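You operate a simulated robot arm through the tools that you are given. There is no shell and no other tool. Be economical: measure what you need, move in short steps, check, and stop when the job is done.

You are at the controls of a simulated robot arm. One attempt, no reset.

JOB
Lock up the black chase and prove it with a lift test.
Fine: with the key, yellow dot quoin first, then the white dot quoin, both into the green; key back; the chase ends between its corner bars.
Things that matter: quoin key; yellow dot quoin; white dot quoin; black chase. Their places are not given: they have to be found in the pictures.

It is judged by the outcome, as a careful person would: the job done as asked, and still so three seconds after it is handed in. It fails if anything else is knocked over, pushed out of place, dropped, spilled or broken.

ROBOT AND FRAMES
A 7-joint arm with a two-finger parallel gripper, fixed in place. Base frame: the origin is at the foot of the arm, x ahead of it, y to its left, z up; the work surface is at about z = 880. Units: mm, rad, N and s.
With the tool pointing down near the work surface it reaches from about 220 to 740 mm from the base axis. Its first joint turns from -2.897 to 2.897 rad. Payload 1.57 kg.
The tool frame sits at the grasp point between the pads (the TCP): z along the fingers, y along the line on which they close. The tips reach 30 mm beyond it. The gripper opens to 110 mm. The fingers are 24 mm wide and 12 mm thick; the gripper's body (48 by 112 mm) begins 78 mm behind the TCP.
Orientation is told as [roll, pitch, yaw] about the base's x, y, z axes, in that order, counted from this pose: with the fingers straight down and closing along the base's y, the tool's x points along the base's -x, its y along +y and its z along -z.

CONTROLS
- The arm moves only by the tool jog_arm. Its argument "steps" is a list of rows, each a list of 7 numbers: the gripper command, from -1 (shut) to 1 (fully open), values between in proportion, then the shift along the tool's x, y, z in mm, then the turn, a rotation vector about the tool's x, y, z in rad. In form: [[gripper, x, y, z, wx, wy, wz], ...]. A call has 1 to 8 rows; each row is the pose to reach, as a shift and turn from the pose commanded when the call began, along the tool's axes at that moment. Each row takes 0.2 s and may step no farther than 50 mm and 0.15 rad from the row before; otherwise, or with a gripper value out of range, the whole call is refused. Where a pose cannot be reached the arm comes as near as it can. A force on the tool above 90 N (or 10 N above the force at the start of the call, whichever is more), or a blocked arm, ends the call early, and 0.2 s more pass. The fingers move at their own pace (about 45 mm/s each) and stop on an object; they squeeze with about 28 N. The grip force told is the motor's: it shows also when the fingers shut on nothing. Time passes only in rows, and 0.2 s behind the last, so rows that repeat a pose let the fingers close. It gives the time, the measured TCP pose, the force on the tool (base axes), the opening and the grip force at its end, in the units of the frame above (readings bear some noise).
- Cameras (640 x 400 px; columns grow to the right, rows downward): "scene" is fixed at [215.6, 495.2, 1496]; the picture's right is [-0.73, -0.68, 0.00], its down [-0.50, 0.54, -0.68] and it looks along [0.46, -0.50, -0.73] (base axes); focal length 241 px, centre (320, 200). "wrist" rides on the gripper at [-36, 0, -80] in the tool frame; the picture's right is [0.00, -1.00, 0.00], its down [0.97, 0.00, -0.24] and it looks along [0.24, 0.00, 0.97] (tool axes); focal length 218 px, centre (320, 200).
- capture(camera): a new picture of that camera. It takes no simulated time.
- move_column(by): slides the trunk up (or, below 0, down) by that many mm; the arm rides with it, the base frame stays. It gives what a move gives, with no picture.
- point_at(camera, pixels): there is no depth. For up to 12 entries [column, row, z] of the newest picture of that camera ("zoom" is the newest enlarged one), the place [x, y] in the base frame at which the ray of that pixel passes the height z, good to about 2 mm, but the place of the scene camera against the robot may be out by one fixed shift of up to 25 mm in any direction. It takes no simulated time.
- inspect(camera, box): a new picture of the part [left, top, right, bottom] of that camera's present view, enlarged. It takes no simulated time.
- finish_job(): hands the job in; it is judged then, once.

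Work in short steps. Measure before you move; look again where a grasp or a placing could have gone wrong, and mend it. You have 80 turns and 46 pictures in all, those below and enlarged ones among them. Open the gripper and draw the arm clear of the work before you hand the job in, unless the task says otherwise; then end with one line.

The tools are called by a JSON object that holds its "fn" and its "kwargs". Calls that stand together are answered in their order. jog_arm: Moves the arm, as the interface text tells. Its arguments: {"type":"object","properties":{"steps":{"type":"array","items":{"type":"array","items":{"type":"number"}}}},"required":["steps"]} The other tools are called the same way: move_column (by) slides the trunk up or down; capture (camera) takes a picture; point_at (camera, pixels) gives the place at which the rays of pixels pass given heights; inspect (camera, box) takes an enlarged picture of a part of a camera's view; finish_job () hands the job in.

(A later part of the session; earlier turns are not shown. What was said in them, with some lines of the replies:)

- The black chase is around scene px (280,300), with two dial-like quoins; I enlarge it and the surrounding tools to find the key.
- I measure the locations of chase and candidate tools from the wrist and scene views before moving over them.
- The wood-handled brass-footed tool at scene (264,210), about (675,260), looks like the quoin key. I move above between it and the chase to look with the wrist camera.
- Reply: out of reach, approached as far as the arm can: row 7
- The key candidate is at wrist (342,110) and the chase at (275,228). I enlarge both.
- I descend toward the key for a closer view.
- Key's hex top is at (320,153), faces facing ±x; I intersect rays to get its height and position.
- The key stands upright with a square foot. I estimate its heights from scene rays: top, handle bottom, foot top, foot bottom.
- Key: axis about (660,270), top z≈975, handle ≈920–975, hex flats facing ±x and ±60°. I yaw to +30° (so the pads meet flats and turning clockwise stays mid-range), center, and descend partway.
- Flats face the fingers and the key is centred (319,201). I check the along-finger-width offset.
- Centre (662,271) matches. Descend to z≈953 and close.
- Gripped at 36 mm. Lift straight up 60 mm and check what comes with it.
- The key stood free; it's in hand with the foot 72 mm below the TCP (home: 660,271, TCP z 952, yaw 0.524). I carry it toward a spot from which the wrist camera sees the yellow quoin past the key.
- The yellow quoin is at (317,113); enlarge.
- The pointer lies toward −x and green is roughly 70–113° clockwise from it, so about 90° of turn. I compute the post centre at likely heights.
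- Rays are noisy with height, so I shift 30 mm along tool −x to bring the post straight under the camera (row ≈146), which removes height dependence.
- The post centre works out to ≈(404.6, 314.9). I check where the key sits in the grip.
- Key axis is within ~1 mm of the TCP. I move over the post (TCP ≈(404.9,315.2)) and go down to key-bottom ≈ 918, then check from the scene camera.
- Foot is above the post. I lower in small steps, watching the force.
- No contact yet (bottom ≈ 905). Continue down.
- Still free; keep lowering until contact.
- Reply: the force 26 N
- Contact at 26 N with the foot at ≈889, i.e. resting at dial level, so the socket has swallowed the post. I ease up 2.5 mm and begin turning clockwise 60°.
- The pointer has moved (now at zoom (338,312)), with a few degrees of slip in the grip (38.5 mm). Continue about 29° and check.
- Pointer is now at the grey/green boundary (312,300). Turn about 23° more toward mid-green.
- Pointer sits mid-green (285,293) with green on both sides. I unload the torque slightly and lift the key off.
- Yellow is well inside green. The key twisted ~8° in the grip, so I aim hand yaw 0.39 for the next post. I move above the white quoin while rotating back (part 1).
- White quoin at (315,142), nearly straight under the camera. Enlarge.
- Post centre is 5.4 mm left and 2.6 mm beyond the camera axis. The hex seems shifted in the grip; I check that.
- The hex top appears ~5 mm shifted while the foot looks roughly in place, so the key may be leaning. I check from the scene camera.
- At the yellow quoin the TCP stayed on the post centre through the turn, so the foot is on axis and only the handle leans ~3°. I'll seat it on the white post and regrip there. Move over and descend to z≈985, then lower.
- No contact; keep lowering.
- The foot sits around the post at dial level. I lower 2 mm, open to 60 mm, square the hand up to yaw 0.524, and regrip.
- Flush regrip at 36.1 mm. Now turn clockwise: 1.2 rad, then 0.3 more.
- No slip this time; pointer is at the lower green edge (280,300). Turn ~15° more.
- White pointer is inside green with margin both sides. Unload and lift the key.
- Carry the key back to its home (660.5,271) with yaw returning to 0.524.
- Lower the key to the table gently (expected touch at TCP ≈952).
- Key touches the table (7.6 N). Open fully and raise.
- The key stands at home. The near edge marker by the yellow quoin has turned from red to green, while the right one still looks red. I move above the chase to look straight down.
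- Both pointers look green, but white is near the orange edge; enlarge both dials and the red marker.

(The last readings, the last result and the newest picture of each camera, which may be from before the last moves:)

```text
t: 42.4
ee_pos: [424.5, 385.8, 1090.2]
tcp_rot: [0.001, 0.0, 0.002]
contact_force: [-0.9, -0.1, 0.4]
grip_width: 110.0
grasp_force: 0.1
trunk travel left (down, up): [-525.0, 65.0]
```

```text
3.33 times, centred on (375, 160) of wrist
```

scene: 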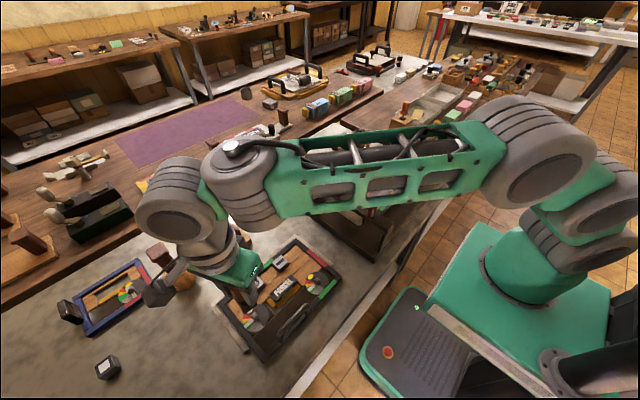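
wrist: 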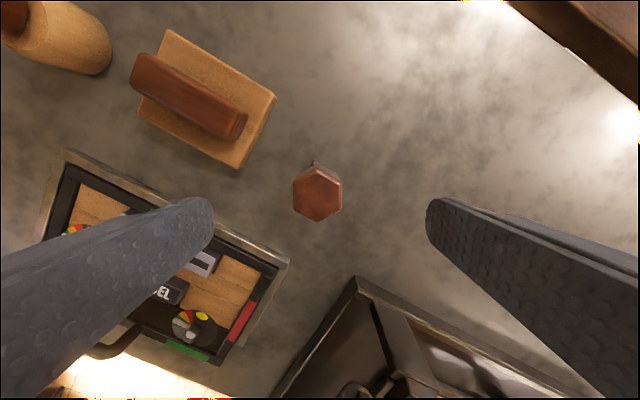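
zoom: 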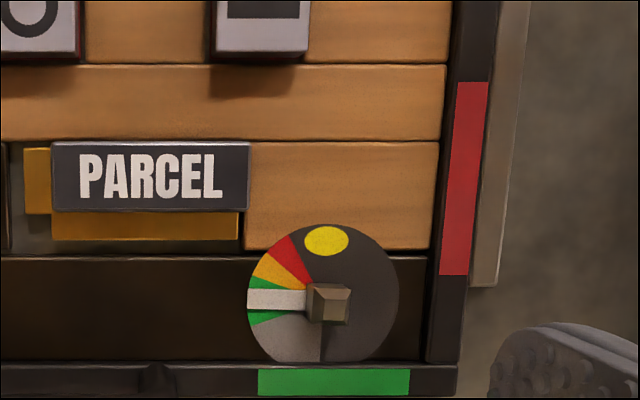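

Both dials are centred in green. The near marker went green; the right one may only follow the lift test. The chase's upright handle is near (376,418), running along y. I move above it, yawing to −90° so the fingers close along x.

{"fn": "jog_arm", "kwargs": {"steps": [[1, 8, 5, 0, 0, 0, 0.148], [1, 16, 10, 0, 0, 0, 0.296], [1, 24, 16, 0, 0, 0, 0.444], [1, 32, 21, 0, 0, 0, 0.592], [1, 40, 27, 0, 0, 0, 0.74], [1, 48.5, 32, 0, 0, 0, 0.888], [1, 48.5, 32, 0, 0, 0, 1.036], [1, 48.5, 32, 0, 0, 0, 1.184]]}}

{"fn": "jog_arm", "kwargs": {"steps": [[1, 0, 0, 10, 0, 0, 0.13], [1, 0, 0, 20, 0, 0, 0.26], [1, 0, 0, 40, 0, 0, 0.387], [1, 0, 0, 60, 0, 0, 0.387], [1, 0, 0, 60, 0, 0, 0.387]]}}

{"fn": "capture", "kwargs": {"camera": "wrist"}}

```text
t: 44.2
ee_pos: [374.7, 420.1, 1091.6]
tcp_rot: [0.001, -0.001, -1.187]
contact_force: [0.3, 0.3, -0.2]
grip_width: 110.2
grasp_force: 0.0
trunk travel left (down, up): [-525.0, 65.0]
```

```text
t: 45.4
ee_pos: [374.8, 418.3, 1029.7]
tcp_rot: [0.0, 0.0, -1.571]
contact_force: [0.6, 0.5, -0.4]
grip_width: 110.1
grasp_force: 0.0
trunk travel left (down, up): [-525.0, 65.0]
```

```text
7 pictures are left
```

wrist: 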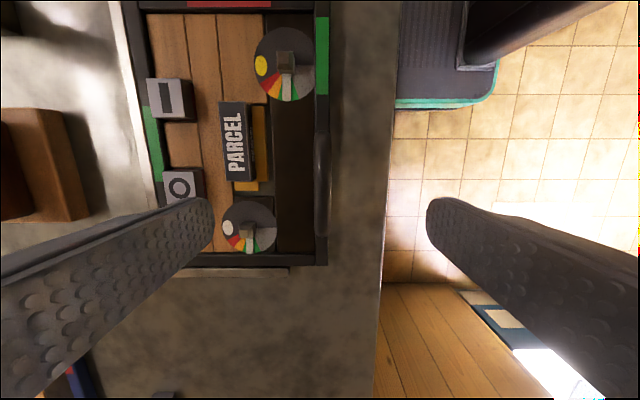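

The handle is seen edge-on at column 322 → x≈373.5, y≈369–461 (centre ≈415). I estimate its height from the scene camera.

{"fn": "point_at", "kwargs": {"camera": "scene", "pixels": [[292.6, 321.4, 900], [292.6, 321.4, 915], [292.6, 321.4, 930], [292.6, 321.4, 945]]}}

{"fn": "inspect", "kwargs": {"camera": "scene", "box": [240, 270, 350, 370]}}

```text
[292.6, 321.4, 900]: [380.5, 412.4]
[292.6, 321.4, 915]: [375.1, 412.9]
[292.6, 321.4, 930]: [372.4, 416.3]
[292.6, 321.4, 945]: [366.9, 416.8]
```

```text
4.00 times, centred on (295, 320) of scene
```

zoom: 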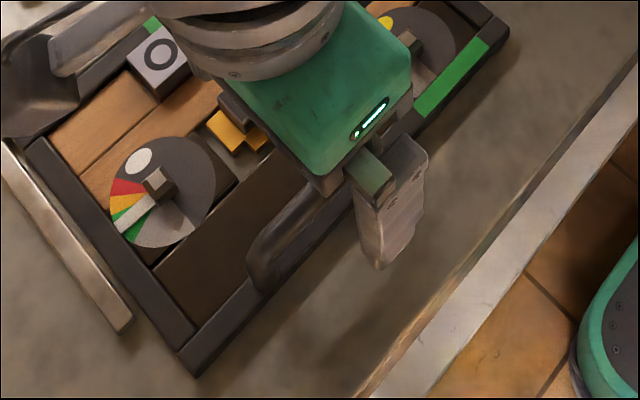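

Handle top is ≈930. I'll straddle it with a 46 mm opening at y≈398 (closer to the chase's centre of mass), TCP z≈930, and close.

{"fn": "jog_arm", "kwargs": {"steps": [[-0.16, -10, -1.2, 0, 0, 0, 0], [-0.16, -20, -1.2, 0, 0, 0, 0], [-0.16, -20, -1.2, 20, 0, 0, 0], [-0.16, -20, -1.2, 50, 0, 0, 0], [-0.16, -20, -1.2, 75, 0, 0, 0], [-0.16, -20, -1.2, 90, 0, 0, 0], [-0.16, -20, -1.2, 99, 0, 0, 0]]}}

{"fn": "jog_arm", "kwargs": {"steps": [[-0.6, 0, 0, 0, 0, 0, 0], [-1, 0, 0, 0, 0, 0, 0], [-1, 0, 0, 0, 0, 0, 0], [-1, 0, 0, 0, 0, 0, 0], [-1, 0, 0, 0, 0, 0, 0]]}}

```text
t: 47.0
ee_pos: [374.2, 398.2, 932.9]
tcp_rot: [0.001, 0.001, -1.57]
contact_force: [0.4, -0.6, 0.6]
grip_width: 46.5
grasp_force: 0.1
trunk travel left (down, up): [-525.0, 65.0]
```

```text
t: 48.2
ee_pos: [373.7, 398.7, 931.4]
tcp_rot: [0.0, 0.001, -1.571]
contact_force: [-4.1, 0.6, 0.3]
grip_width: 14.7
grasp_force: 27.9
trunk travel left (down, up): [-525.0, 65.0]
```

Handle gripped (14.7 mm). I raise the near edge slightly along the pivot arc and read the load.

{"fn": "jog_arm", "kwargs": {"steps": [[-1, 0, 1.1, -4, 0.025, 0, 0], [-1, 0, 2.3, -8, 0.05, 0, 0], [-1, 0, 3.6, -12, 0.075, 0, 0], [-1, 0, 5, -16, 0.1, 0, 0], [-1, 0, 5, -16, 0.1, 0, 0]]}}

{"fn": "inspect", "kwargs": {"camera": "scene", "box": [200, 225, 360, 370]}}

```text
t: 49.4
ee_pos: [379.1, 397.7, 947.7]
tcp_rot: [-0.103, -0.002, -1.572]
contact_force: [-4.2, -2.6, -5.9]
grip_width: 14.5
grasp_force: 28.2
trunk travel left (down, up): [-525.0, 65.0]
```

```text
2.76 times, centred on (280, 298) of scene
```

zoom: 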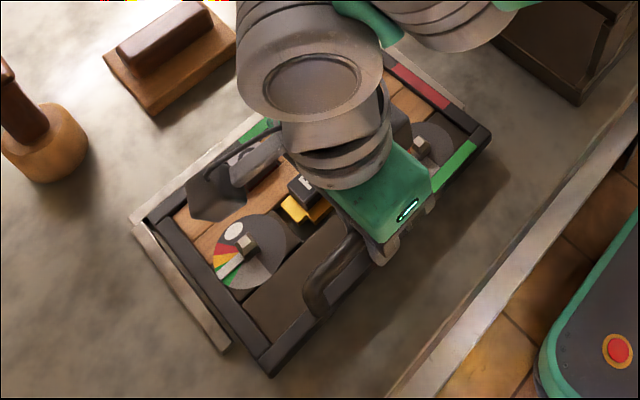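

Load is ≈6 N (about half of ~1.1 kg), the near edge is rising, forme intact. The near marker was still red after yellow alone, so it signals the lock; the right one likely signals the lift test. Raise further along the arc and hold.

{"fn": "jog_arm", "kwargs": {"steps": [[-1, 0, 2.3, -8, 0.05, 0, 0], [-1, 0, 5, -15.9, 0.1, 0, 0], [-1, 0, 8.1, -23.7, 0.15, 0, 0], [-1, 0, 11.5, -31.2, 0.2, 0, 0], [-1, 0, 11.5, -31.2, 0.2, 0, 0], [-1, 0, 11.5, -31.2, 0.2, 0, 0], [-1, 0, 11.5, -31.2, 0.2, 0, 0], [-1, 0, 11.5, -31.2, 0.2, 0, 0]]}}

{"fn": "inspect", "kwargs": {"camera": "scene", "box": [200, 225, 360, 370]}}

```text
t: 51.2
ee_pos: [392.1, 399.0, 977.1]
tcp_rot: [-0.302, 0.001, -1.571]
contact_force: [-10.8, 5.0, -1.6]
grip_width: 14.6
grasp_force: 27.5
trunk travel left (down, up): [-525.0, 65.0]
```

```text
2.76 times, centred on (280, 298) of scene
```

zoom: 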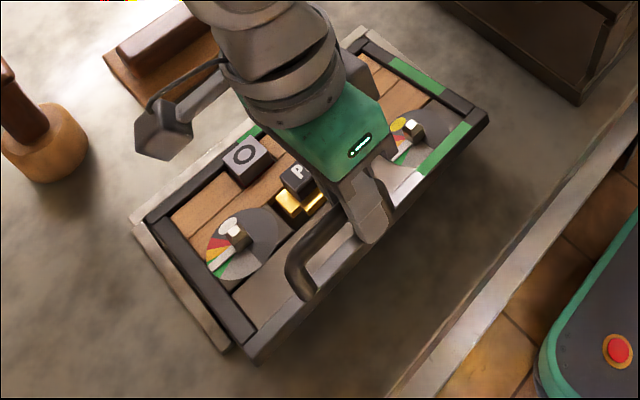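

The right marker is now green: lift test proven. I lower the chase along the same arc.

{"fn": "jog_arm", "kwargs": {"steps": [[-1, 0, -1.9, 8.1, -0.05, 0, 0], [-1, 0, -3.4, 16.3, -0.1, 0, 0], [-1, 0, -4.5, 24.6, -0.15, 0, 0], [-1, 0, -5.1, 32.9, -0.2, 0, 0], [-1, 0, -5.4, 41.2, -0.25, 0, 0], [-1, 0, -5.3, 45.5, -0.275, 0, 0], [-1, 0, -5.2, 49.2, -0.3, 0, 0], [-1, 0, -5.2, 49.6, -0.3, 0, 0]]}}

```text
t: 53.0
ee_pos: [373.8, 399.0, 932.9]
tcp_rot: [0.001, 0.002, -1.572]
contact_force: [-1.3, -1.6, -1.3]
grip_width: 14.8
grasp_force: 27.5
trunk travel left (down, up): [-525.0, 65.0]
```

Chase is down with no load. Open narrowly and rise clear.

{"fn": "jog_arm", "kwargs": {"steps": [[-1, 0, 0, 1, 0, 0, 0], [-0.16, 0, 0, 1, 0, 0, 0], [-0.16, 0, 0, 1, 0, 0, 0], [-0.16, 0, 0, 1, 0, 0, 0], [-0.16, 0, 0, -15, 0, 0, 0], [-0.16, 0, 0, -50, 0, 0, 0], [-0.16, 0, 0, -95, 0, 0, 0], [0.5, 0, 0, -140, 0, 0, 0]]}}

{"fn": "jog_arm", "kwargs": {"steps": [[1, -40, 0, -10, 0, 0, 0], [1, -80, 0, -20, 0, 0, 0], [1, -120, 0, -30, 0, 0, 0], [1, -160, 0, -40, 0, 0, 0], [1, -200, 0, -40, 0, 0, 0]]}}

{"fn": "inspect", "kwargs": {"camera": "scene", "box": [190, 180, 370, 380]}}

```text
t: 54.8
ee_pos: [373.2, 398.9, 1075.4]
tcp_rot: [0.001, 0.001, -1.572]
contact_force: [-0.7, -0.1, 0.7]
grip_width: 80.4
grasp_force: 0.1
trunk travel left (down, up): [-525.0, 65.0]
```

```text
t: 56.0
ee_pos: [371.7, 197.6, 1109.1]
tcp_rot: [-0.001, -0.002, -1.572]
contact_force: [0.1, 0.2, 0.7]
grip_width: 110.0
grasp_force: 0.2
trunk travel left (down, up): [-525.0, 65.0]
```

```text
2.00 times, centred on (280, 280) of scene
```

zoom: 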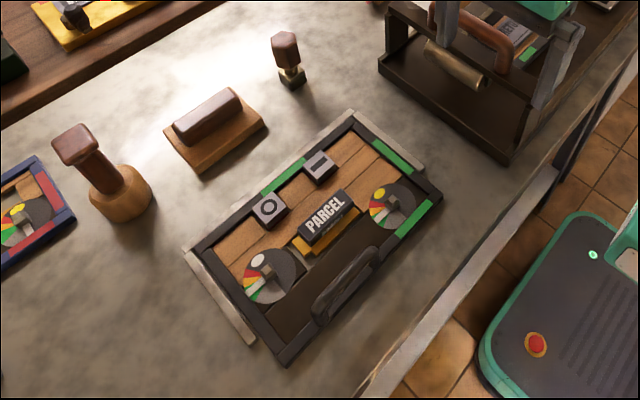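

All three markers are green, the key stands at home, and the chase lies between its bars. One closer check of seating and dials.

{"fn": "inspect", "kwargs": {"camera": "scene", "box": [205, 225, 355, 370]}}

```text
2.76 times, centred on (280, 298) of scene
```

zoom: 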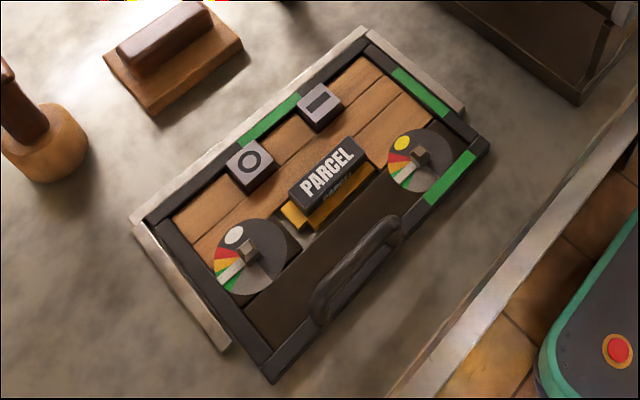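

Both pointers are in green and the chase is seated flush between its corner bars. The gripper is open and clear, so I hand the job in.

{"fn": "finish_job", "kwargs": {}}

```text
The job is handed in.
```

The black chase is locked up: the yellow dot quoin was turned first, then the white, and both pointers sit mid-green. The key is back at its spot, the lift test turned the last marker green, and the chase lies between its corner bars.
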